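You operate a simulated robot arm through the tools that you are given. There is no shell and no other tool.

You are at the controls of a simulated robot arm. One attempt, no reset.

TASK
Take the purple book off the stand, stand it on the side table and fold the rest flat.
Fine: swing both page holders down first; harm nothing. Set down upright: purple book.

It is judged by the outcome, as a careful person would: the job done as asked, and still so three seconds after it is handed in. It fails if anything else is knocked over, pushed out of place, dropped, spilled or broken. Flat cloth is picked up by pressing the open fingertips on it (5 to 10 N) and closing them slowly along it; thin cloth reads only 2 to 8 mm in the jaws.

THE ROBOT
A 6-joint arm with a two-finger gripper, fixed in place. Base frame: the origin is on the floor under the middle of its stand, x ahead of it, y to its left, z up. Lengths are in cm, angles in degrees, forces in N, time in s.
It reaches about 129.8 cm from its shoulder. Its first joint turns from -149.0 to 149.0 degrees. Payload 1.57 kg.
Tool frame: the origin (TCP) lies between the finger pads and is the grasp point; the fingertips stand 2.1 cm ahead of it; z points along the fingers, y is the line along which they close. The gripper opens to 7 cm; its body begins 5 cm behind the TCP.
Orientation is that of the tool frame in the base frame, as [roll, pitch, yaw] about the fixed x, y, z axes, in that order (R = Rz(yaw) Ry(pitch) Rx(roll)). With the fingers straight down and closing along the base's y, the tool's x points along the base's -x, its y along +y and its z along -z.

THE INTERFACE
- The arm moves only by the tool step_arm. Its argument "plan" is one flat list of numbers, 7 for each row, row after row: the opening, from 0 (shut) to 1 (fully open), then the shift along the tool's x, y, z in cm, then the turn, a rotation vector about the tool's x, y, z in rad. In form: [claw, dx, dy, dz, ax, ay, az, claw, dx, dy, dz, ax, ay, az, ...]. A call has 1 to 20 rows; each row is the pose to reach, as a shift and turn from the pose commanded when the call began, along the tool's axes at that moment. A row lasts 0.2 s, in which the tool goes at most 5 cm and 8.6 degrees; a call with a longer step from one row to the next is refused whole, and so is a gripper value outside its range. A pose out of reach is approached as far as the arm can. The call stops where the force on the tool passes 40 N (or 10 N more than at its start, if that is more) or the arm is blocked; 0.2 s more then pass. Each finger travels about 10.37 cm/s and halts on what it meets, pressing with about 30 N; the grip force reading is that of the motor and also rises with nothing between the fingers. The clock runs only during rows and for 0.2 s after the last one: add rows that repeat a pose to give the fingers time. It gives the time, the measured TCP pose, the force on the tool (base axes), the opening and the grip force at its end, in the units of the frame above (readings bear some noise), with the torque about the TCP (base axes, N m) and any sound that the robot's microphone picked up, and new pictures: "views" is both (left out), scene, wrist or none.
- Cameras (640 x 400 px; columns grow to the right, rows downward): "scene" is fixed at [39.03, 49.38, 153.99]; the picture's right is [-0.56, -0.83, 0.00], its down [-0.72, 0.49, -0.48] and it looks along [0.40, -0.27, -0.88] (base axes); focal length 214 px, centre (320, 200). "wrist" rides on the gripper at [7.9, 0.4, -8.1] in the tool frame; the picture's right is [-0.05, 1.00, 0.00], its down [-0.67, -0.04, -0.74] and it looks along [-0.74, -0.04, 0.67] (tool axes); focal length 256 px, centre (320, 200). There is no depth. A picture from a camera that has moved, and an enlarged one, comes with that camera's place and axes in the base frame and with its lens. The place of the scene camera against the robot may be out by one fixed shift of up to 1.8 cm in any direction.
- raise_lower(by): slides the trunk up (or, below 0, down) by that many cm; the arm rides with it, the base frame stays. It gives what a move gives, with no picture.
- enlarge(camera, box): a new picture of the part [left, top, right, bottom] of that camera's present view, enlarged. No time passes.
- close_job(): hands the job in; it is judged then, once.

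Places have to be worked out from the pictures, the camera data and where the tool is seen. Open the gripper and draw the arm clear of the work before you hand the job in, unless the task says otherwise.

The tools are called after ">>>" as a command line: name --argument value ..., lists and objects as JSON in quotes. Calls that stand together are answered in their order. step_arm: Moves the arm, as the interface text tells. Its arguments: {"type":"object","properties":{"plan":{"type":"array","items":{"type":"number"}},"views":{"type":"string","enum":["both","scene","wrist","none"]}},"required":["plan"]} The other tools are called the same way: raise_lower (by) moves the trunk up or down; enlarge (camera, box) takes an enlarged picture of a part of a camera's view; close_job () hands the job in.

At the start:

```text
time_s: 0.0
ee_pos: [68.08, -13.73, 110.52]
tcp_rot: [180.0, 0.0, -180.0]
ft_force: [-1.0, -0.5, -0.4]
torque: [-0.01, 0.0, 0.02]
gripper_width: 7.02
gripper_force: 0.0
trunk travel left (down, up): [-78.6, 18.4]
```

scene: 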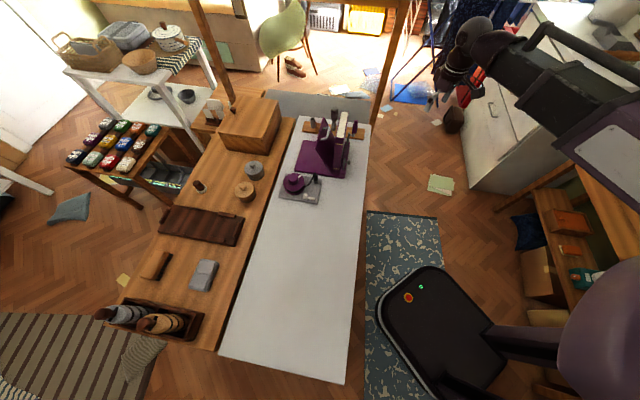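
wrist: 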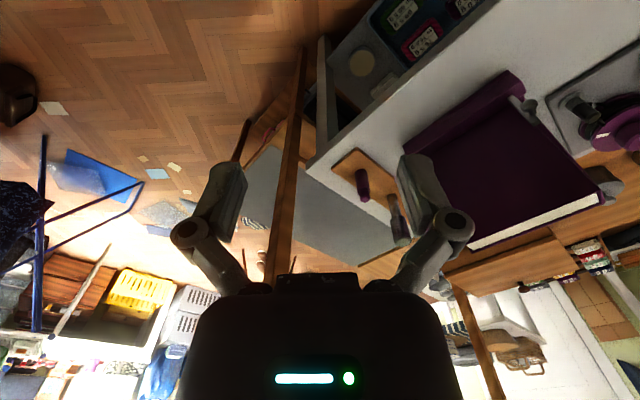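

I'll look closer at the stand and the tables before moving anything.

>>> enlarge --camera "scene" --box '[260, 90, 400, 215]'

>>> enlarge --camera "wrist" --box '[320, 40, 640, 300]'

>>> enlarge --camera "scene" --box '[50, 0, 300, 200]'

>>> enlarge --camera "scene" --box '[60, 150, 380, 390]'

```text
3.20 times, centred on (330, 152) of scene
camera zoom: at [39.03, 49.38, 153.99], right [-0.56, -0.83, 0.0], down [-0.72, 0.49, -0.48], along [0.4, -0.27, -0.88], focal length 686 px, centre (288, 352)
```

zoom: 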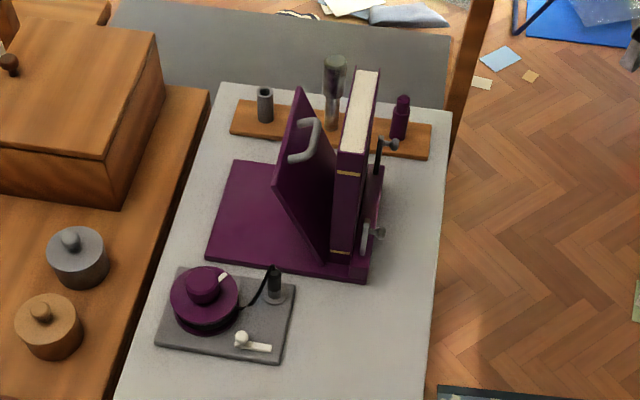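

```text
1.54 times, centred on (480, 170) of wrist
camera zoom: at [60.14, -13.28, 118.65], right [0.05, 1.0, 0.0], down [0.67, -0.04, 0.74], along [0.74, -0.04, -0.67], focal length 394 px, centre (74, 246)
```

zoom: 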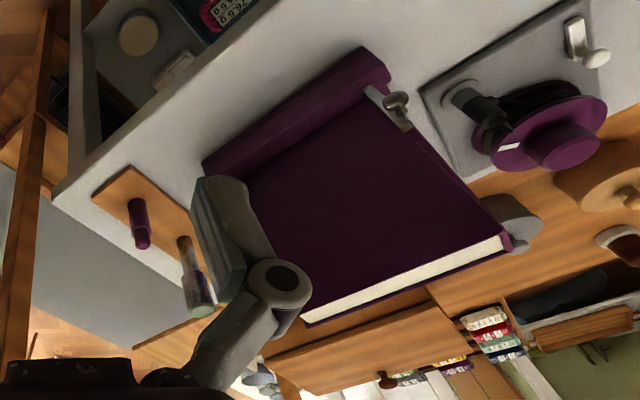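

```text
2.00 times, centred on (175, 100) of scene
camera zoom: at [39.03, 49.38, 153.99], right [-0.56, -0.83, 0.0], down [-0.72, 0.49, -0.48], along [0.4, -0.27, -0.88], focal length 429 px, centre (610, 400)
```

zoom: 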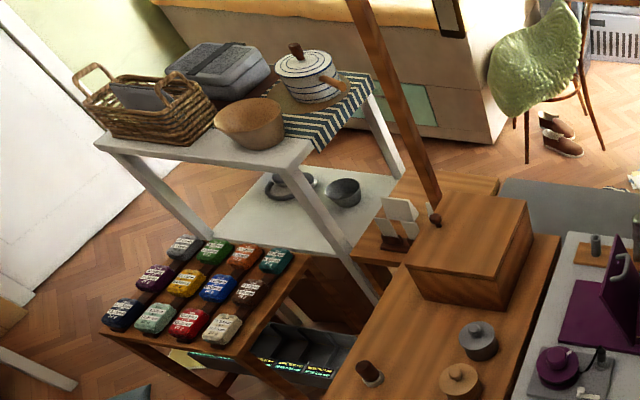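

```text
1.67 times, centred on (220, 270) of scene
camera zoom: at [39.03, 49.38, 153.99], right [-0.56, -0.83, 0.0], down [-0.72, 0.49, -0.48], along [0.4, -0.27, -0.88], focal length 358 px, centre (487, 83)
```

zoom: 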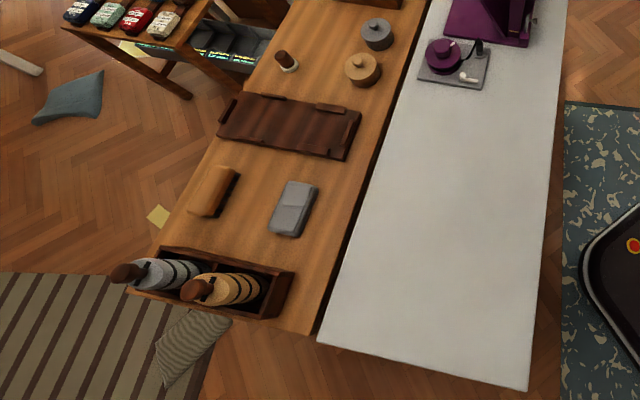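

The stand sits on the white table, about z 79 by triangulating its corner. I need to work out which surface is the side table, so I'm enlarging more regions.

>>> enlarge --camera "scene" --box '[250, 60, 410, 160]'

>>> enlarge --camera "wrist" --box '[220, 0, 460, 150]'

>>> enlarge --camera "wrist" --box '[220, 130, 460, 280]'

>>> enlarge --camera "scene" --box '[420, 120, 640, 330]'

>>> enlarge --camera "wrist" --box '[400, 200, 640, 400]'

```text
4.00 times, centred on (330, 110) of scene
camera zoom: at [39.03, 49.38, 153.99], right [-0.56, -0.83, 0.0], down [-0.72, 0.49, -0.48], along [0.4, -0.27, -0.88], focal length 858 px, centre (280, 560)
```

zoom: 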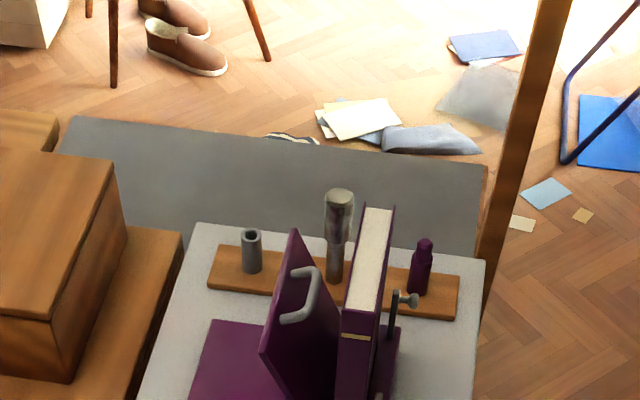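

```text
2.67 times, centred on (340, 75) of wrist
camera zoom: at [60.14, -13.28, 118.65], right [0.05, 1.0, 0.0], down [0.67, -0.04, 0.74], along [0.74, -0.04, -0.67], focal length 683 px, centre (267, 533)
```

zoom: 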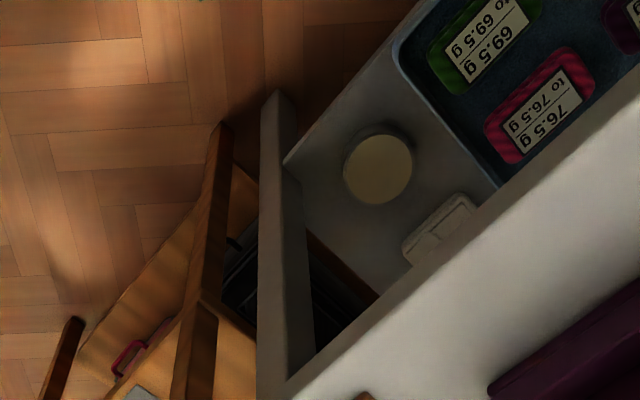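

```text
2.67 times, centred on (340, 205) of wrist
camera zoom: at [60.14, -13.28, 118.65], right [0.05, 1.0, 0.0], down [0.67, -0.04, 0.74], along [0.74, -0.04, -0.67], focal length 683 px, centre (267, 187)
```

zoom: 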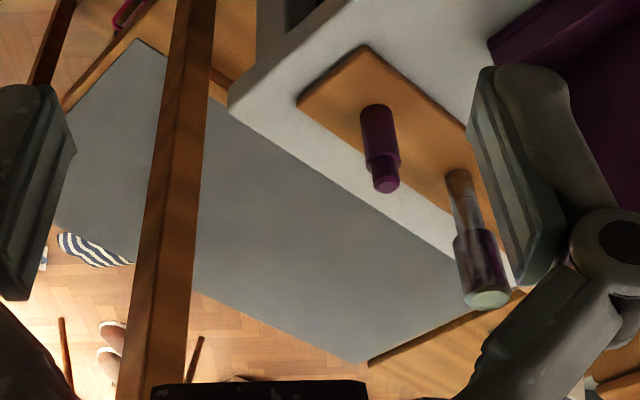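

```text
1.90 times, centred on (530, 225) of scene
camera zoom: at [39.03, 49.38, 153.99], right [-0.56, -0.83, 0.0], down [-0.72, 0.49, -0.48], along [0.4, -0.27, -0.88], focal length 408 px, centre (-80, 152)
```

zoom: 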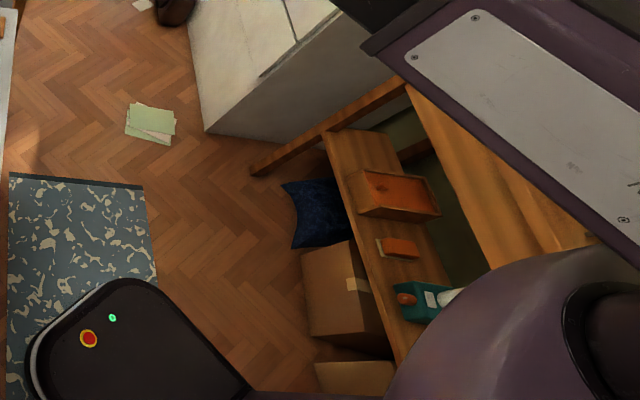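

```text
2.00 times, centred on (520, 300) of wrist
camera zoom: at [60.14, -13.28, 118.65], right [0.05, 1.0, 0.0], down [0.67, -0.04, 0.74], along [0.74, -0.04, -0.67], focal length 512 px, centre (-80, 0)
```

zoom: 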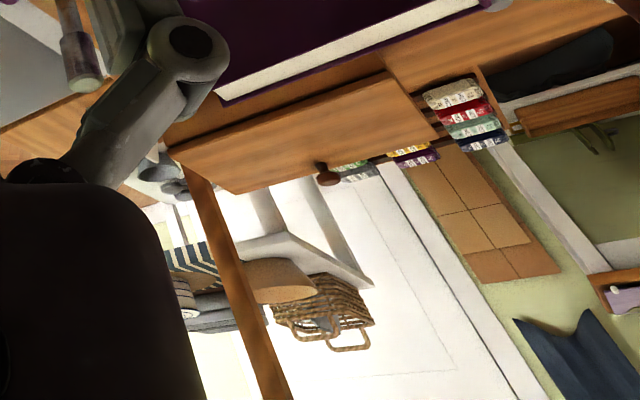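

The grey-topped low table beyond the end and a wooden unit to the robot's right are both candidates for the side table. I'll turn the wrist camera in place toward -y to see the right side; nothing is near the gripper here.

>>> step_arm --plan '[1, 0, 0, 0, 0, 0, 0.145, 1, 0, 0, 0, 0, 0, 0.29, 1, 0, 0, 0, 0, 0, 0.435, 1, 0, 0, 0, 0, 0, 0.58, 1, 0, 0, 0, 0, 0, 0.725, 1, 0, 0, 0, 0, 0, 0.87, 1, 0, 0, 0, 0, 0, 1.015, 1, 0, 0, 0, 0, 0, 1.16, 1, 0, 0, 0, 0, 0, 1.305, 1, 0, 0, 0, 0, 0, 1.45, 1, 0, 0, 0, 0, 0, 1.571]' --views "both"

```text
time_s: 2.4
ee_pos: [68.3, -13.71, 110.3]
tcp_rot: [180.0, 0.0, 89.8]
ft_force: [-0.3, -0.4, -0.2]
torque: [-0.01, 0.0, 0.01]
gripper_width: 7.02
gripper_force: 0.1
trunk travel left (down, up): [-78.6, 18.4]
camera wrist: at [68.53, -5.74, 118.65], right [1.0, -0.06, 0.0], down [-0.04, -0.67, 0.74], along [-0.04, -0.74, -0.67], focal length 256 px, centre (320, 200)
```

scene: 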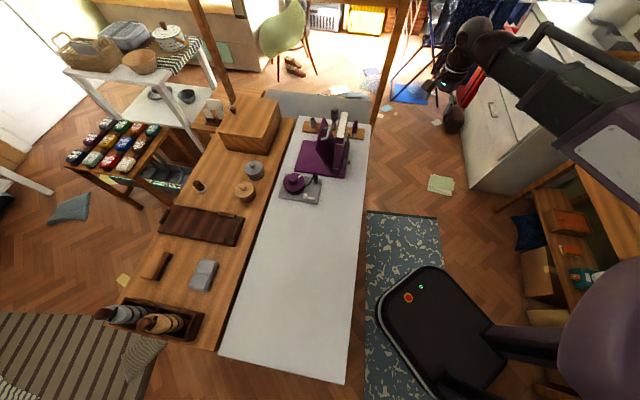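
wrist: 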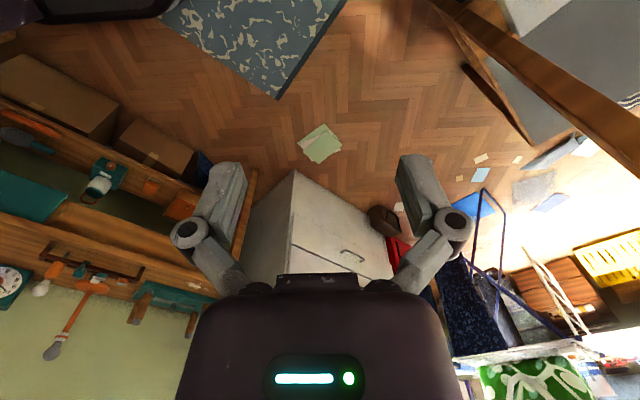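

To the right I see only a workbench, a cabinet and background clutter. Next I'll turn the camera toward +x+y from a higher spot further back, to see the stand, the wooden table and the grey table together.

>>> step_arm --plan '[1, 0, -1.2, -1.2, 0, 0, -0.145, 1, 0, -2.4, -2.4, 0, 0, -0.29, 1, 0, -3.6, -3.6, 0, 0, -0.435, 1, 0, -4.8, -4.8, 0, 0, -0.58, 1, 0, -6, -6, 0, 0, -0.725, 1, 0, -7.2, -7.2, 0, 0, -0.87, 1, 0, -8.4, -8.4, 0, 0, -1.015, 1, 0, -9.6, -9.6, 0, 0, -1.16, 1, 0, -10.8, -10.8, 0, 0, -1.305, 1, 0, -12, -12, 0, 0, -1.45, 1, 0, -13.2, -13.2, 0, 0, -1.595, 1, 0, -14.4, -14.4, 0, 0, -1.74, 1, 0, -15.6, -15.6, 0, 0, -1.885, 1, 0, -16.8, -16.8, 0, 0, -2.03, 1, 0, -18, -18, 0, 0, -2.175, 1, 0, -19.2, -19.2, 0, 0, -2.32]' --views "both"

```text
time_s: 5.8
ee_pos: [51.65, -14.3, 110.44]
tcp_rot: [179.9, 0.0, -136.9]
ft_force: [-0.3, 0.0, 0.0]
torque: [-0.02, -0.02, 0.01]
gripper_width: 7.0
gripper_force: 0.1
out of reach, approached as far as the arm can: row 1, 2, 3, 4, 5, 6, 7, 8, 9, 10, 11, 12, 13, 14, 15, 16
trunk travel left (down, up): [-78.6, 18.4]
camera wrist: at [45.44, -19.42, 118.67], right [-0.64, 0.77, 0.0], down [0.51, 0.43, 0.74], along [0.57, 0.48, -0.67], focal length 256 px, centre (320, 200)
```

scene: 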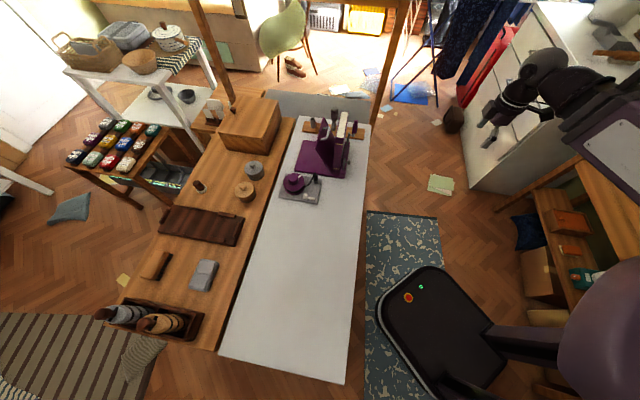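
wrist: 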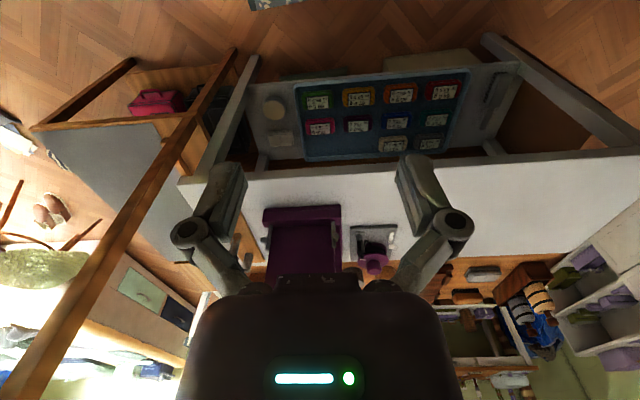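

The view shows the white table with a lower shelf, and a grey-topped wooden-legged table at its far end. I'm enlarging both to be sure.

>>> enlarge --camera "wrist" --box '[0, 20, 280, 200]'

>>> enlarge --camera "wrist" --box '[220, 160, 420, 300]'

>>> enlarge --camera "wrist" --box '[400, 180, 640, 390]'

>>> enlarge --camera "wrist" --box '[0, 180, 280, 400]'

```text
2.22 times, centred on (140, 110) of wrist
camera zoom: at [45.44, -19.42, 118.67], right [-0.64, 0.77, 0.0], down [0.51, 0.43, 0.74], along [0.57, 0.48, -0.67], focal length 569 px, centre (720, 400)
```

zoom: 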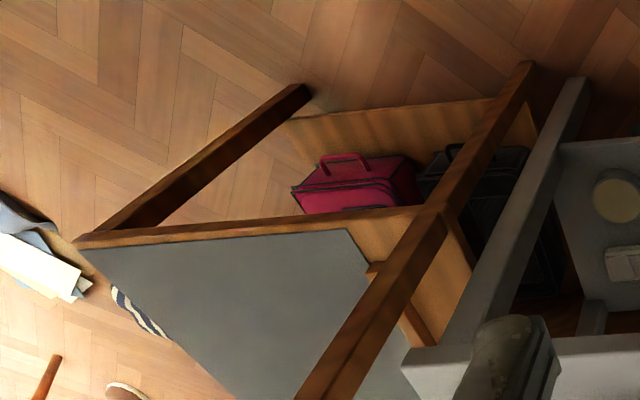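

```text
2.86 times, centred on (320, 230) of wrist
camera zoom: at [45.44, -19.42, 118.67], right [-0.64, 0.77, 0.0], down [0.51, 0.43, 0.74], along [0.57, 0.48, -0.67], focal length 731 px, centre (320, 114)
```

zoom: 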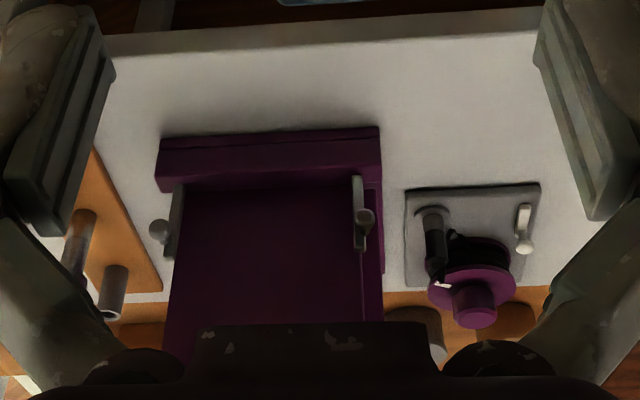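

```text
1.90 times, centred on (520, 285) of wrist
camera zoom: at [45.44, -19.42, 118.67], right [-0.64, 0.77, 0.0], down [0.51, 0.43, 0.74], along [0.57, 0.48, -0.67], focal length 488 px, centre (-61, 38)
```

zoom: 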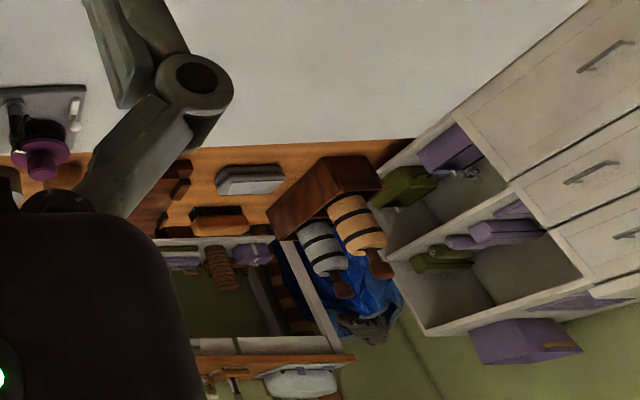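

```text
1.82 times, centred on (140, 290) of wrist
camera zoom: at [45.44, -19.42, 118.67], right [-0.64, 0.77, 0.0], down [0.51, 0.43, 0.74], along [0.57, 0.48, -0.67], focal length 465 px, centre (647, 36)
```

zoom: 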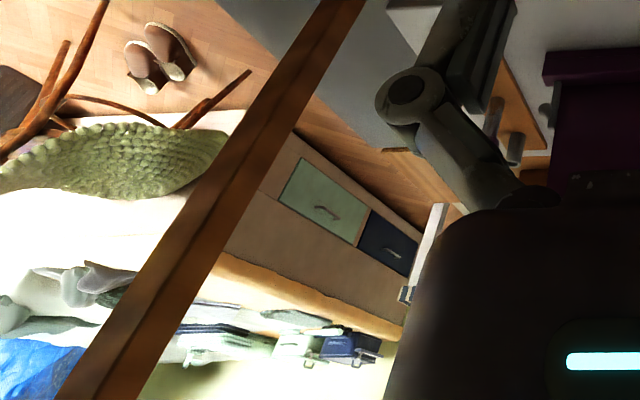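

The wooden bench on the robot's right is the other candidate and I haven't seen its top. First I'll run a still row to see how the commanded pose was treated after the out-of-reach note.

>>> step_arm --plan '[1, 0, 0, 0, 0, 0, 0]' --views "none"

```text
time_s: 6.2
ee_pos: [51.65, -14.35, 110.48]
tcp_rot: [179.9, 0.0, -137.0]
ft_force: [0.3, 0.1, 0.4]
torque: [-0.01, 0.0, 0.02]
gripper_width: 6.98
gripper_force: 0.1
trunk travel left (down, up): [-78.6, 18.4]
```

The commanded pose stays at the reached one. Now I'm turning the camera to face the bench on the robot's right.

>>> step_arm --plan '[1, 0, 0, 0, 0, 0, 0.147, 1, 0, 0, 0, 0, 0, 0.294, 1, 0, 0, 0, 0, 0, 0.441, 1, 0, 0, 0, 0, 0, 0.588, 1, 0, 0, 0, 0, 0, 0.735, 1, 0, 0, 0, 0, 0, 0.882, 1, 0, 0, 0, 0, 0, 1.029, 1, 0, 0, 0, 0, 0, 1.176, 1, 0, 0, 0, 0, 0, 1.323, 1, 0, 0, 0, 0, 0, 1.47, 1, 0, 0, 0, 0, 0, 1.617, 1, 0, 0, 0, 0, 0, 1.764, 1, 0, 0, 0, 0, 0, 1.911, 1, 0, 0, 0, 0, 0, 2.058, 1, 0, 0, 0, 0, 0, 2.205, 1, 0, 0, 0, 0, 0, 2.352, 1, 0, 0, 0, 0, 0, 2.499, 1, 0, 0, 0, 0, 0, 2.646]' --views "wrist"

```text
time_s: 10.0
ee_pos: [51.59, -14.51, 110.47]
tcp_rot: [179.9, 0.1, 71.3]
ft_force: [0.0, -0.4, 0.2]
torque: [-0.02, 0.01, -0.01]
gripper_width: 7.02
gripper_force: 0.1
trunk travel left (down, up): [-78.6, 18.4]
camera wrist: at [54.44, -7.15, 118.66], right [0.93, -0.37, 0.0], down [-0.25, -0.62, 0.74], along [-0.28, -0.69, -0.67], focal length 256 px, centre (320, 200)
```

wrist: 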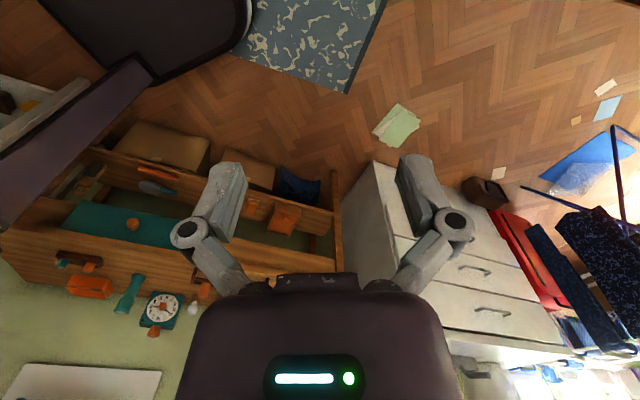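

The right-hand unit is only a low wall shelf with tools, so it isn't the side table. I'll move the camera to look squarely at the grey-topped table and the arch posts, keeping about 27 cm from the post at (96, -22).

>>> step_arm --plan '[1, -1.28, 2.33, 0, 0, 0, -0.141, 1, -2.57, 4.66, 0, 0, 0, -0.282, 1, -3.85, 6.99, 0, 0, 0, -0.423, 1, -5.14, 9.32, 0, 0, 0, -0.564, 1, -6.42, 11.65, 0, 0, 0, -0.705, 1, -7.7, 13.98, 0, 0, 0, -0.846, 1, -9, 16.3, 0, 0, 0, -0.987, 1, -10.3, 18.6, 0, 0, 0, -1.128, 1, -11.6, 21, 0, 0, 0, -1.269, 1, -12.8, 23.3, 0, 0, 0, -1.41, 1, -14.1, 25.6, 0, 0, 0, -1.551, 1, -15.4, 28, 0, 0, 0, -1.692, 1, -16.7, 30.3, 0, 0, 0, -1.833]' --views "both"

```text
time_s: 12.8
ee_pos: [75.07, -40.18, 110.41]
tcp_rot: [-180.0, -0.1, 176.5]
ft_force: [-0.2, -0.3, 0.8]
torque: [0.01, 0.02, -0.01]
gripper_width: 7.01
gripper_force: 0.1
out of reach, approached as far as the arm can: row 1, 2, 3, 4, 5, 12
trunk travel left (down, up): [-78.6, 18.4]
camera wrist: at [67.04, -39.17, 118.62], right [0.11, 0.99, 0.0], down [0.66, -0.08, 0.74], along [0.74, -0.08, -0.67], focal length 256 px, centre (320, 200)
```

scene: 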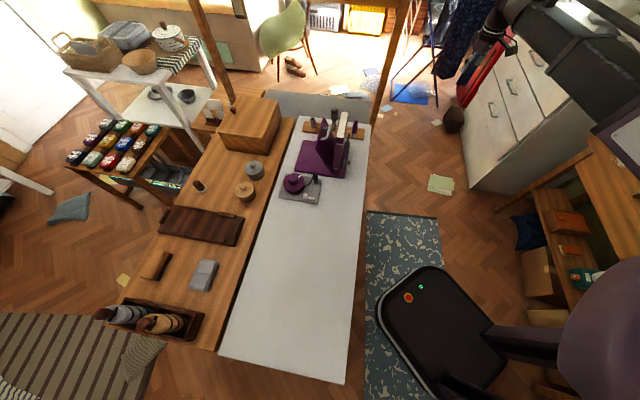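
wrist: 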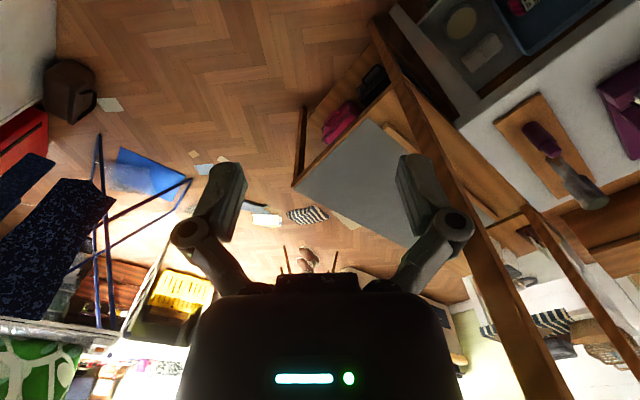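

>>> enlarge --camera "wrist" --box '[270, 60, 480, 260]'

>>> enlarge --camera "wrist" --box '[380, 100, 640, 400]'

```text
2.00 times, centred on (375, 160) of wrist
camera zoom: at [67.04, -39.17, 118.62], right [0.11, 0.99, 0.0], down [0.66, -0.08, 0.74], along [0.74, -0.08, -0.67], focal length 512 px, centre (210, 280)
```

zoom: 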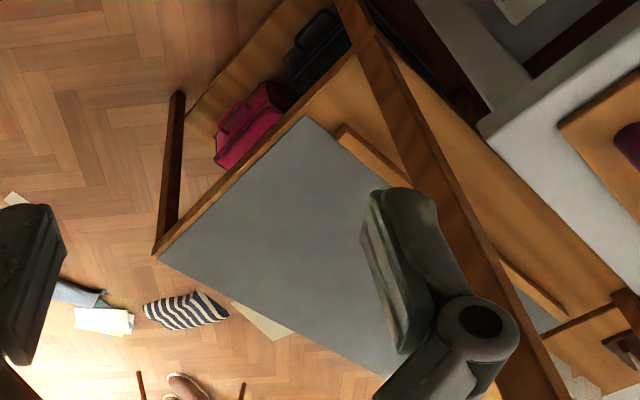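

```text
1.33 times, centred on (510, 250) of wrist
camera zoom: at [67.04, -39.17, 118.62], right [0.11, 0.99, 0.0], down [0.66, -0.08, 0.74], along [0.74, -0.08, -0.67], focal length 341 px, centre (67, 133)
```

zoom: 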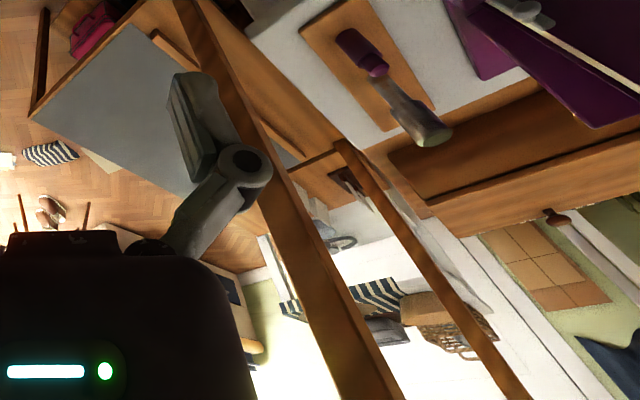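

The grey furniture is a gate-framed bench mostly beyond 110–145 cm, largely out of reach. The shelf-backed wooden bench is full of things, so the narrow white table with free space is most likely the work surface meant. Now I need a close look at the stand, so I'll move the camera to view it from its left end, staying clear of everything.

>>> step_arm --plan '[1, 0.95, 4.16, 0.56, 0, 0, 0.0483, 1, 1.89, 8.32, 1.12, 0, 0, 0.0965, 1, 2.84, 12.48, 1.68, 0, 0, 0.145, 1, 3.79, 16.64, 2.24, 0, 0, 0.193, 1, 4.73, 20.8, 2.8, 0, 0, 0.241, 1, 5.68, 24.96, 3.36, 0, 0, 0.29, 1, 6.63, 29.12, 3.92, 0, 0, 0.338, 1, 7.57, 33.28, 4.48, 0, 0, 0.386, 1, 8.52, 37.44, 5.04, 0, 0, 0.434, 1, 9.47, 41.6, 5.6, 0, 0, 0.483, 1, 10.41, 45.76, 6.16, 0, 0, 0.531, 1, 11.36, 49.92, 6.72, 0, 0, 0.579, 1, 12.31, 54.08, 7.28, 0, 0, 0.627, 1, 13.25, 58.24, 7.84, 0, 0, 0.676, 1, 14.2, 62.4, 8.4, 0, 0, 0.724]' --views "both"

```text
time_s: 16.0
ee_pos: [64.9, 23.18, 110.43]
tcp_rot: [-179.9, 0.0, 134.7]
ft_force: [0.1, 0.8, -0.4]
torque: [0.0, -0.01, -0.04]
gripper_width: 6.99
gripper_force: 0.0
out of reach, approached as far as the arm can: row 1, 2, 3, 4, 5, 6, 7, 8, 9, 10, 11, 12, 13, 14, 15
trunk travel left (down, up): [-78.6, 18.4]
camera wrist: at [59.54, 29.17, 118.64], right [0.75, 0.67, 0.0], down [0.44, -0.5, 0.75], along [0.5, -0.56, -0.67], focal length 256 px, centre (320, 200)
```

scene: 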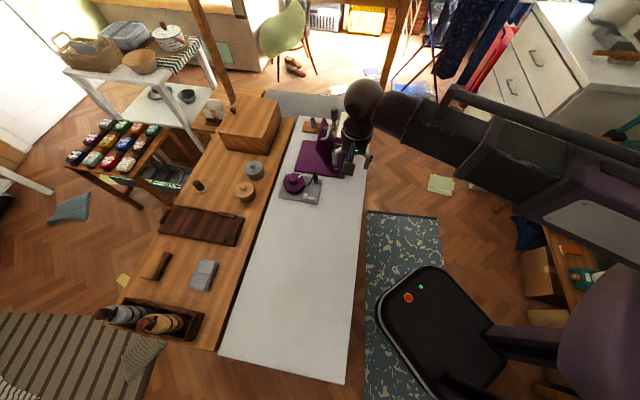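
wrist: 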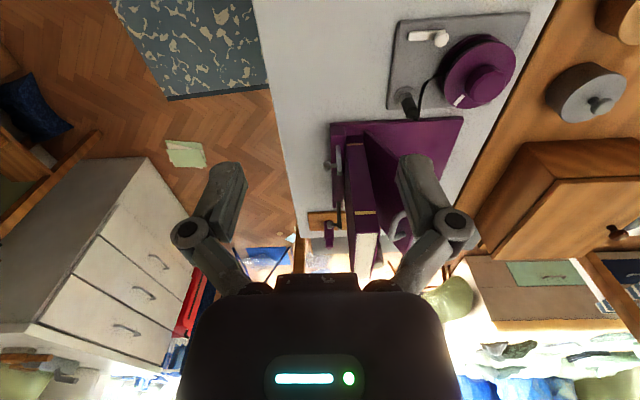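

The height stays at 110.4 whichever way I ask, so the arm works in a horizontal plane and height comes from the trunk. The side view of the stand is useful, so I'll enlarge it.

>>> enlarge --camera "wrist" --box '[290, 90, 480, 290]'

>>> enlarge --camera "scene" --box '[320, 70, 480, 190]'

```text
2.00 times, centred on (385, 190) of wrist
camera zoom: at [59.54, 29.17, 118.64], right [0.75, 0.67, 0.0], down [0.44, -0.5, 0.75], along [0.5, -0.56, -0.67], focal length 512 px, centre (190, 220)
```

zoom: 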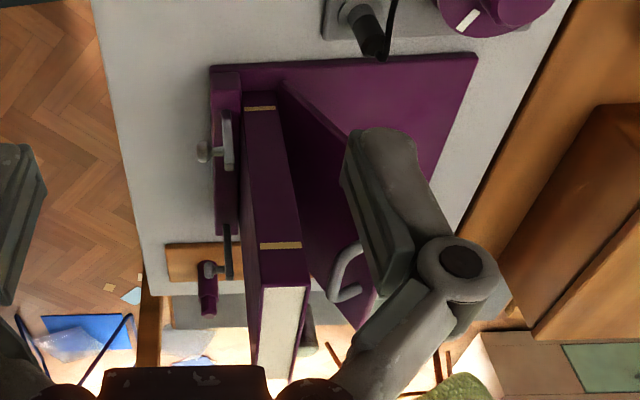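

```text
3.33 times, centred on (400, 130) of scene
camera zoom: at [39.03, 49.38, 153.99], right [-0.56, -0.83, 0.0], down [-0.72, 0.49, -0.48], along [0.4, -0.27, -0.88], focal length 715 px, centre (53, 433)
```

zoom: 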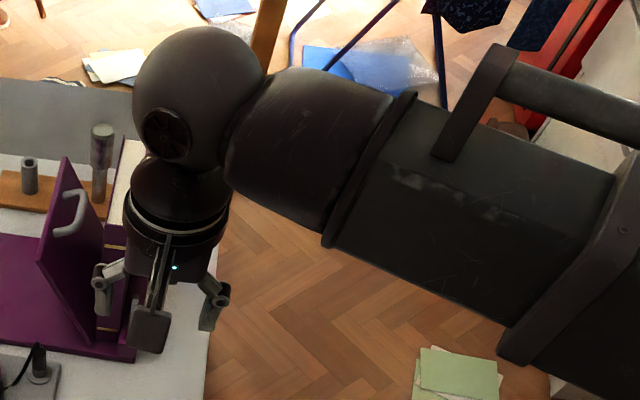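

The book stands vertical behind a front ledge, with two knobbed holders, and the rest leans back over the base plate so it should fold backward. I'll move to a front view at the same height.

>>> step_arm --plan '[1, -2.11, -1.99, 0, 0, 0, -0.1428, 1, -4.22, -3.98, 0, 0, 0, -0.2856, 1, -6.33, -5.97, 0, 0, 0, -0.4284, 1, -8.44, -7.96, 0, 0, 0, -0.5712, 1, -10.55, -9.95, 0, 0, 0, -0.714, 1, -12.66, -11.94, 0, 0, 0, -0.8568, 1, -14.77, -13.93, 0, 0, 0, -0.9996, 1, -16.88, -15.92, 0, 0, 0, -1.1424, 1, -18.99, -17.91, 0, 0, 0, -1.2852, 1, -21.1, -19.9, 0, 0, 0, -1.428, 1, -23.2, -21.9, 0, 0, 0, -1.571]' --views "none"

>>> raise_lower --by -10

>>> enlarge --camera "wrist" --box '[0, 0, 640, 400]'

>>> enlarge --camera "wrist" --box '[220, 40, 420, 240]'

```text
time_s: 18.4
ee_pos: [65.67, -8.91, 110.38]
tcp_rot: [-179.9, 0.0, -135.0]
ft_force: [-0.7, -0.6, 0.1]
torque: [-0.03, -0.02, 0.02]
gripper_width: 6.99
gripper_force: 0.2
trunk travel left (down, up): [-78.6, 18.4]
```

```text
time_s: 19.7
ee_pos: [65.51, -8.75, 100.53]
tcp_rot: [-180.0, 0.1, -135.0]
ft_force: [0.9, -0.4, 0.5]
torque: [-0.01, 0.02, -0.03]
gripper_width: 6.99
gripper_force: 0.1
trunk travel left (down, up): [-68.6, 28.4]
```

```text
1.00 times, centred on (320, 200) of wrist (not enlarged: the box is as wide or as high as the picture)
camera zoom: at [59.56, -14.04, 108.66], right [-0.67, 0.75, 0.0], down [0.5, 0.45, 0.74], along [0.56, 0.5, -0.67], focal length 256 px, centre (320, 200)
```

zoom: 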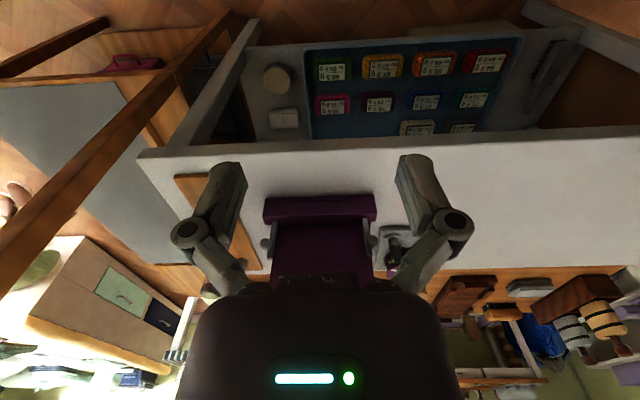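

```text
2.00 times, centred on (320, 140) of wrist
camera zoom: at [59.56, -14.04, 108.66], right [-0.67, 0.75, 0.0], down [0.5, 0.45, 0.74], along [0.56, 0.5, -0.67], focal length 512 px, centre (320, 320)
```

zoom: 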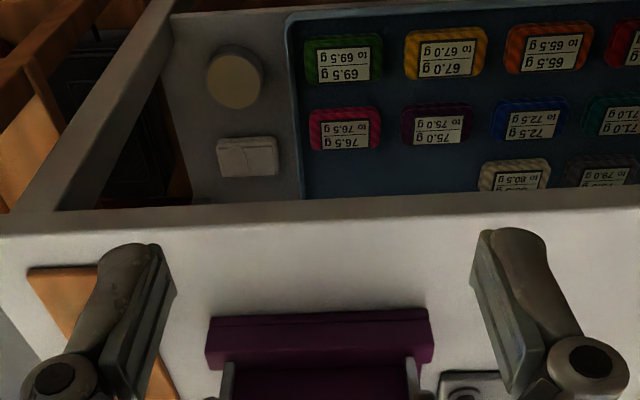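

The gripper blocks the lower half of the picture, so I'll move 12 cm closer in front of the ledge, still about 10 cm short of the book, to see the holders.

>>> step_arm --plan '[1, -4, 0, 0, 0, 0, 0, 1, -8, 0, 0, 0, 0, 0, 1, -12, 0, 0, 0, 0, 0]' --views "wrist"

>>> enlarge --camera "wrist" --box '[240, 90, 400, 250]'

>>> enlarge --camera "wrist" --box '[350, 130, 420, 200]'

>>> enlarge --camera "wrist" --box '[220, 130, 290, 200]'

```text
time_s: 20.5
ee_pos: [74.28, -0.36, 100.36]
tcp_rot: [180.0, -0.1, -135.3]
ft_force: [0.1, -0.3, 0.2]
torque: [0.01, -0.05, 0.05]
gripper_width: 7.0
gripper_force: 0.1
trunk travel left (down, up): [-68.6, 28.4]
camera wrist: at [68.33, -5.56, 108.63], right [-0.67, 0.75, 0.0], down [0.5, 0.44, 0.74], along [0.56, 0.5, -0.67], focal length 256 px, centre (320, 200)
```

wrist: 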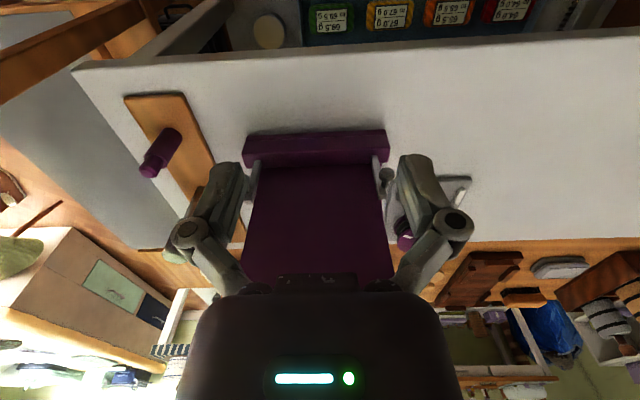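

```text
2.50 times, centred on (320, 170) of wrist
camera zoom: at [68.33, -5.56, 108.63], right [-0.67, 0.75, 0.0], down [0.5, 0.44, 0.74], along [0.56, 0.5, -0.67], focal length 640 px, centre (320, 275)
```

zoom: 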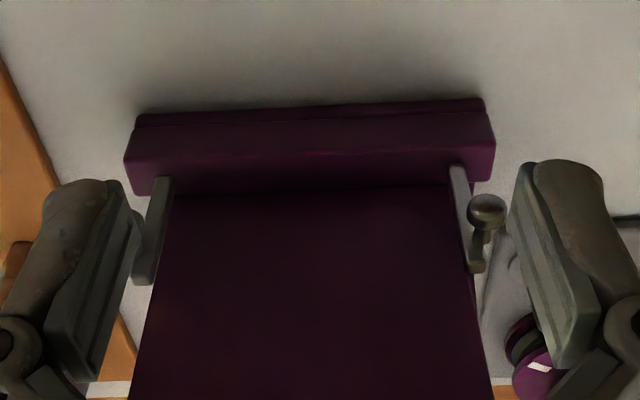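

```text
5.71 times, centred on (385, 165) of wrist
camera zoom: at [68.33, -5.56, 108.63], right [-0.67, 0.75, 0.0], down [0.5, 0.44, 0.74], along [0.56, 0.5, -0.67], focal length 1463 px, centre (-51, 400)
```

zoom: 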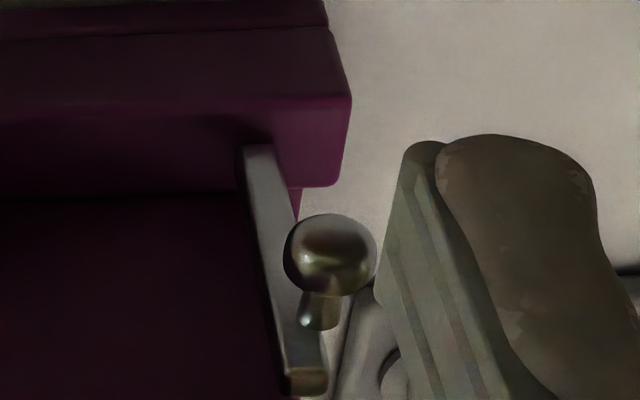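

```text
5.71 times, centred on (255, 165) of wrist
camera zoom: at [68.33, -5.56, 108.63], right [-0.67, 0.75, 0.0], down [0.5, 0.44, 0.74], along [0.56, 0.5, -0.67], focal length 1463 px, centre (691, 400)
```

zoom: 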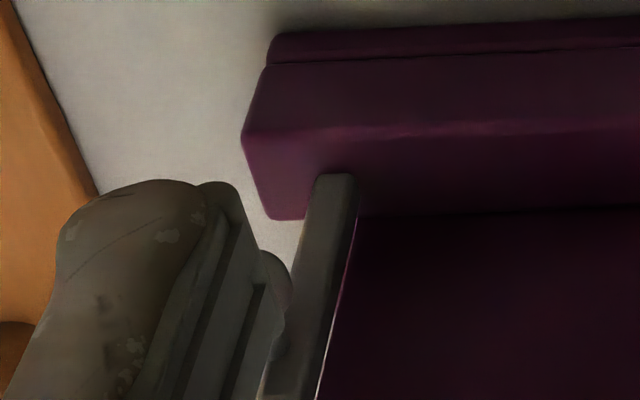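

The holders look like upright bars about 7 cm tall standing on the ledge at the book's two edges, each with a ball knob toward me. I need their hinge axis, so I'm zooming in hard from both cameras.

>>> enlarge --camera "scene" --box '[325, 125, 365, 180]'

>>> enlarge --camera "wrist" --box '[365, 140, 400, 175]'

>>> enlarge --camera "wrist" --box '[240, 140, 275, 175]'

```text
7.27 times, centred on (345, 152) of scene
camera zoom: at [39.03, 49.38, 153.99], right [-0.56, -0.83, 0.0], down [-0.72, 0.49, -0.48], along [0.4, -0.27, -0.88], focal length 1560 px, centre (138, 546)
```

zoom: 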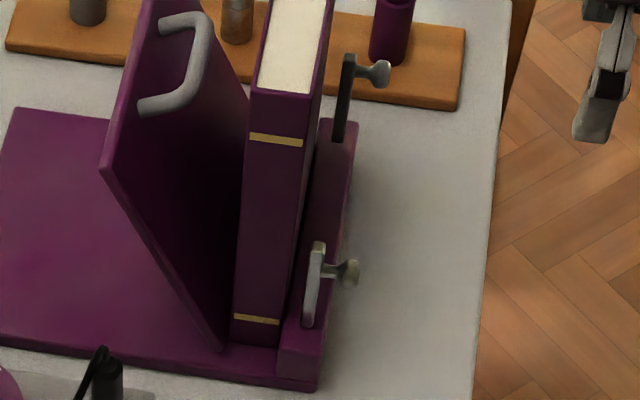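

```text
11.43 times, centred on (382, 158) of wrist
camera zoom: at [68.33, -5.56, 108.63], right [-0.67, 0.75, 0.0], down [0.5, 0.44, 0.74], along [0.56, 0.5, -0.67], focal length 2926 px, centre (-394, 686)
```

zoom: 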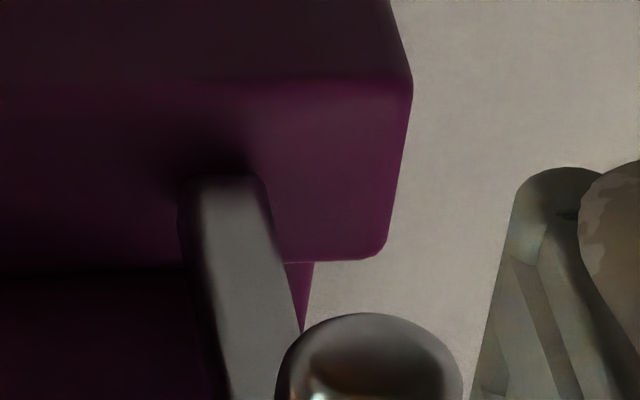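

```text
11.43 times, centred on (258, 158) of wrist
camera zoom: at [68.33, -5.56, 108.63], right [-0.67, 0.75, 0.0], down [0.5, 0.44, 0.74], along [0.56, 0.5, -0.67], focal length 2926 px, centre (1034, 686)
```

zoom: 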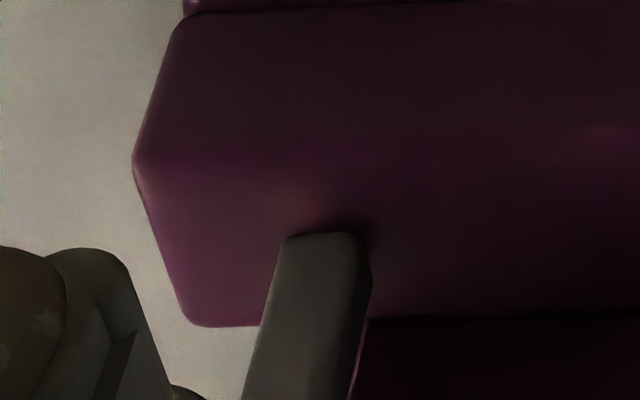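

The scene zoom is clear: the book stands on the base between the ledge and a leaning rest with a U handle. The holders are upright bars with knobs pointing at me. A vertical gripper body would hit the book's front at knob height, so I'll test tilting the tool about 30° here, in free space.

>>> step_arm --plan '[1, 0, 0, 0, 0, -0.13, 0, 1, 0, 0, 0, 0, -0.26, 0, 1, 0, 0, 0, 0, -0.39, 0, 1, 0, 0, 0, 0, -0.52, 0]' --views "both"

```text
time_s: 21.5
ee_pos: [74.07, -0.26, 103.01]
tcp_rot: [180.0, 29.9, -135.1]
ft_force: [-0.8, 0.5, 0.4]
torque: [0.03, 0.02, -0.01]
gripper_width: 7.02
gripper_force: 0.1
out of reach, approached as far as the arm can: row 2, 3, 4
trunk travel left (down, up): [-68.6, 28.4]
camera wrist: at [65.97, -7.62, 106.11], right [-0.67, 0.74, 0.03], down [0.17, 0.12, 0.98], along [0.72, 0.66, -0.21], focal length 256 px, centre (320, 200)
```

scene: 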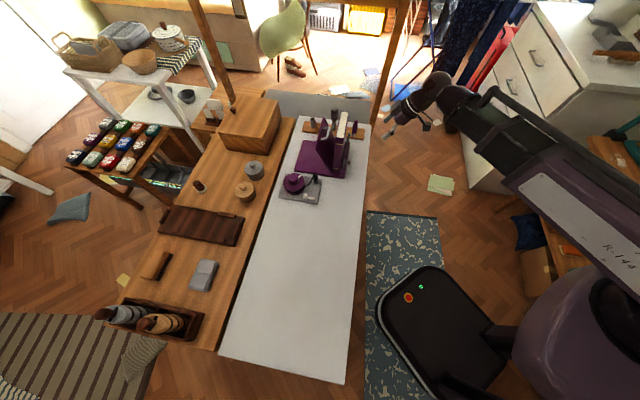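
wrist: 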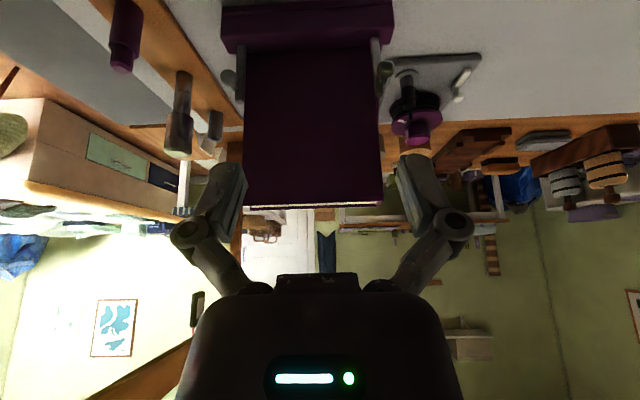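

Tilting works: height follows the wrist, which sits about 19.8 cm from the TCP, while xy holds. This lower view is good, so I'll zoom on the holders.

>>> enlarge --camera "wrist" --box '[360, 20, 420, 100]'

>>> enlarge --camera "wrist" --box '[210, 20, 270, 120]'

>>> enlarge --camera "wrist" --box '[200, 0, 420, 220]'

```text
5.00 times, centred on (390, 60) of wrist
camera zoom: at [65.97, -7.62, 106.11], right [-0.67, 0.74, 0.03], down [0.17, 0.12, 0.98], along [0.72, 0.66, -0.21], focal length 1280 px, centre (-30, 900)
```

zoom: 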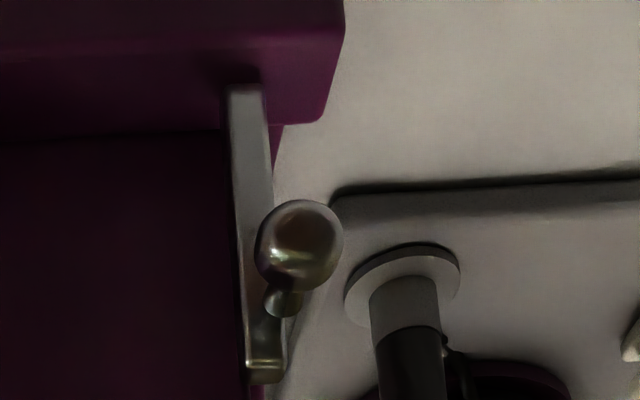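

```text
4.00 times, centred on (240, 70) of wrist
camera zoom: at [65.97, -7.62, 106.11], right [-0.67, 0.74, 0.03], down [0.17, 0.12, 0.98], along [0.72, 0.66, -0.21], focal length 1024 px, centre (640, 720)
```

zoom: 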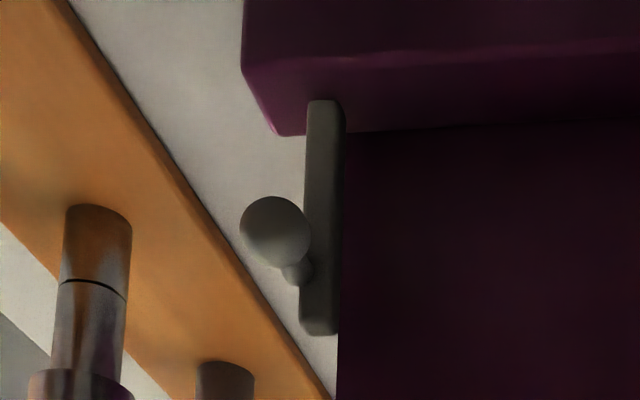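

```text
1.82 times, centred on (310, 110) of wrist
camera zoom: at [65.97, -7.62, 106.11], right [-0.67, 0.74, 0.03], down [0.17, 0.12, 0.98], along [0.72, 0.66, -0.21], focal length 465 px, centre (338, 364)
```

zoom: 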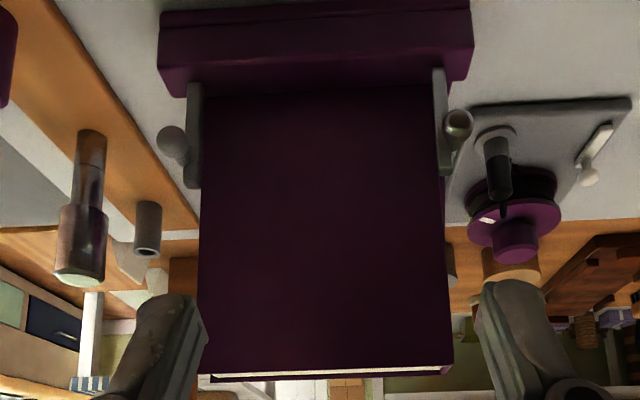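

Working in stand axes (e1 along the table toward the far end, e2 away from me): knob A is at e1 46.4, e2 62.6, z 89.2 and knob B at e1 61.4, same e2 and z. The ledge top is at z 83. I'll line up with knob A at the 30° tilt, still short of it, then lower the trunk.

>>> step_arm --plan '[1, -1.2, 2.1, 0.67, 0, 0, 0, 1, -2.3, 4.2, 1.33, 0, 0, 0, 1, -3.46, 6.2, 2.0, 0, 0, 0]' --views "none"

>>> raise_lower --by -12.5

>>> enlarge --camera "wrist" --box '[0, 0, 640, 400]'

>>> enlarge --camera "scene" --box '[310, 100, 430, 190]'

```text
time_s: 22.3
ee_pos: [72.44, 6.84, 102.87]
tcp_rot: [180.0, 29.7, -135.1]
ft_force: [0.0, 0.8, 0.2]
torque: [0.0, -0.01, 0.01]
gripper_width: 6.99
gripper_force: 0.1
trunk travel left (down, up): [-68.6, 28.4]
```

```text
time_s: 23.9
ee_pos: [72.45, 6.75, 90.5]
tcp_rot: [179.9, 29.7, -135.1]
ft_force: [0.2, -0.5, 0.1]
torque: [-0.02, -0.03, -0.01]
gripper_width: 6.99
gripper_force: 0.0
trunk travel left (down, up): [-56.1, 40.9]
```

```text
1.00 times, centred on (320, 200) of wrist (not enlarged: the box is as wide or as high as the picture)
camera zoom: at [64.36, -0.54, 93.61], right [-0.67, 0.74, 0.03], down [0.17, 0.12, 0.98], along [0.72, 0.66, -0.21], focal length 256 px, centre (320, 200)
```

zoom: 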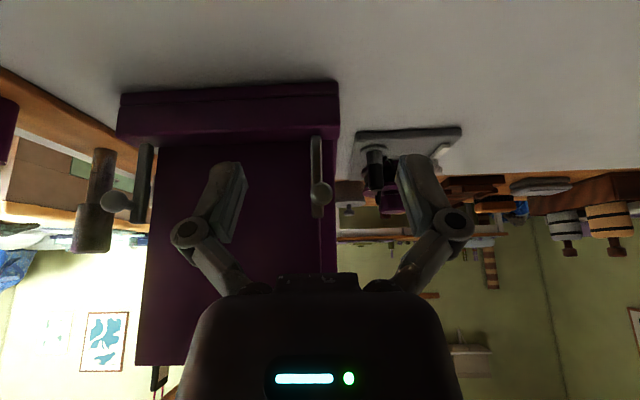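

```text
4.44 times, centred on (370, 145) of scene
camera zoom: at [39.03, 49.38, 153.99], right [-0.56, -0.83, 0.0], down [-0.72, 0.49, -0.48], along [0.4, -0.27, -0.88], focal length 953 px, centre (98, 444)
```

zoom: 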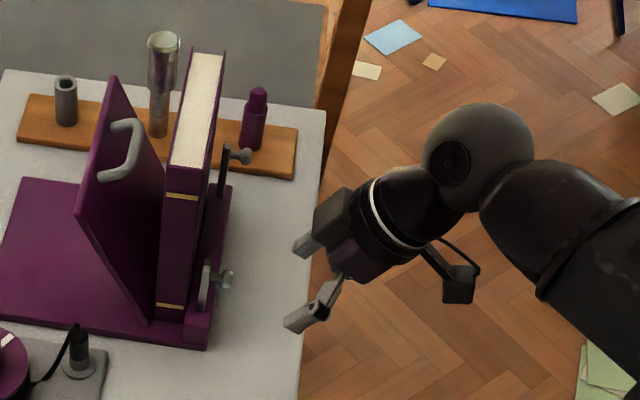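

Knob A is dead centre between the fingers by stereo (46.6, 62.3, 89.35). I'll advance 5.8 cm so it sits between the pads, before closing.

>>> step_arm --plan '[1, -1.7, 0, 0.97, 0, 0, 0, 1, -3.4, 0, 1.94, 0, 0, 0, 1, -5.03, -0.1, 2.87, 0, 0, 0]' --views "wrist"

>>> enlarge --camera "wrist" --box '[220, 90, 420, 290]'

>>> enlarge --camera "scene" --box '[320, 110, 400, 180]'

```text
time_s: 24.7
ee_pos: [76.7, 11.01, 90.46]
tcp_rot: [180.0, 29.8, -135.1]
ft_force: [0.0, -0.9, -0.4]
torque: [-0.04, 0.01, -0.01]
gripper_width: 6.97
gripper_force: 0.0
trunk travel left (down, up): [-56.1, 40.9]
camera wrist: at [68.58, 3.56, 93.6], right [-0.67, 0.74, 0.03], down [0.17, 0.12, 0.98], along [0.72, 0.66, -0.21], focal length 256 px, centre (320, 200)
```

wrist: 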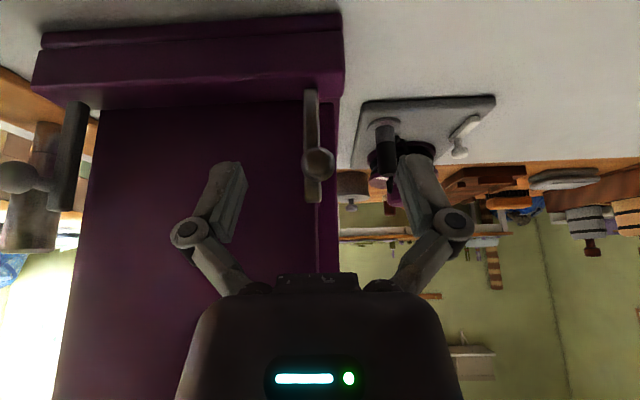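

```text
2.00 times, centred on (320, 190) of wrist
camera zoom: at [68.58, 3.56, 93.6], right [-0.67, 0.74, 0.03], down [0.17, 0.12, 0.98], along [0.72, 0.66, -0.21], focal length 512 px, centre (320, 220)
```

zoom: 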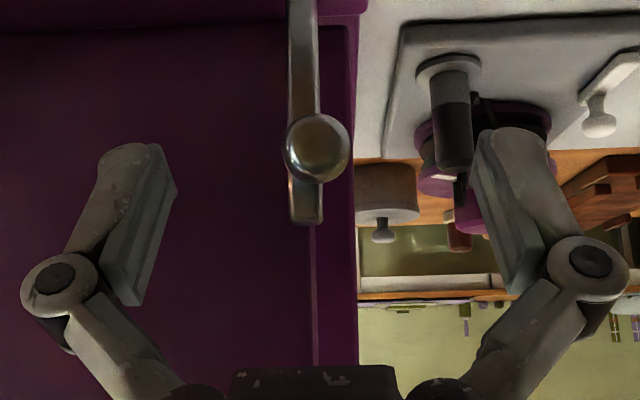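

```text
5.71 times, centred on (360, 145) of scene
camera zoom: at [39.03, 49.38, 153.99], right [-0.56, -0.83, 0.0], down [-0.72, 0.49, -0.48], along [0.4, -0.27, -0.88], focal length 1226 px, centre (91, 514)
```

zoom: 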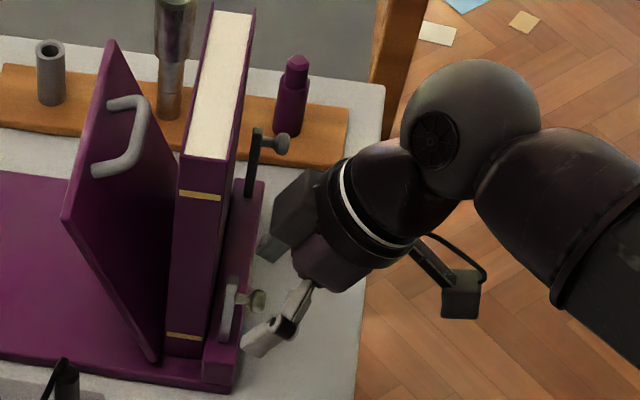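

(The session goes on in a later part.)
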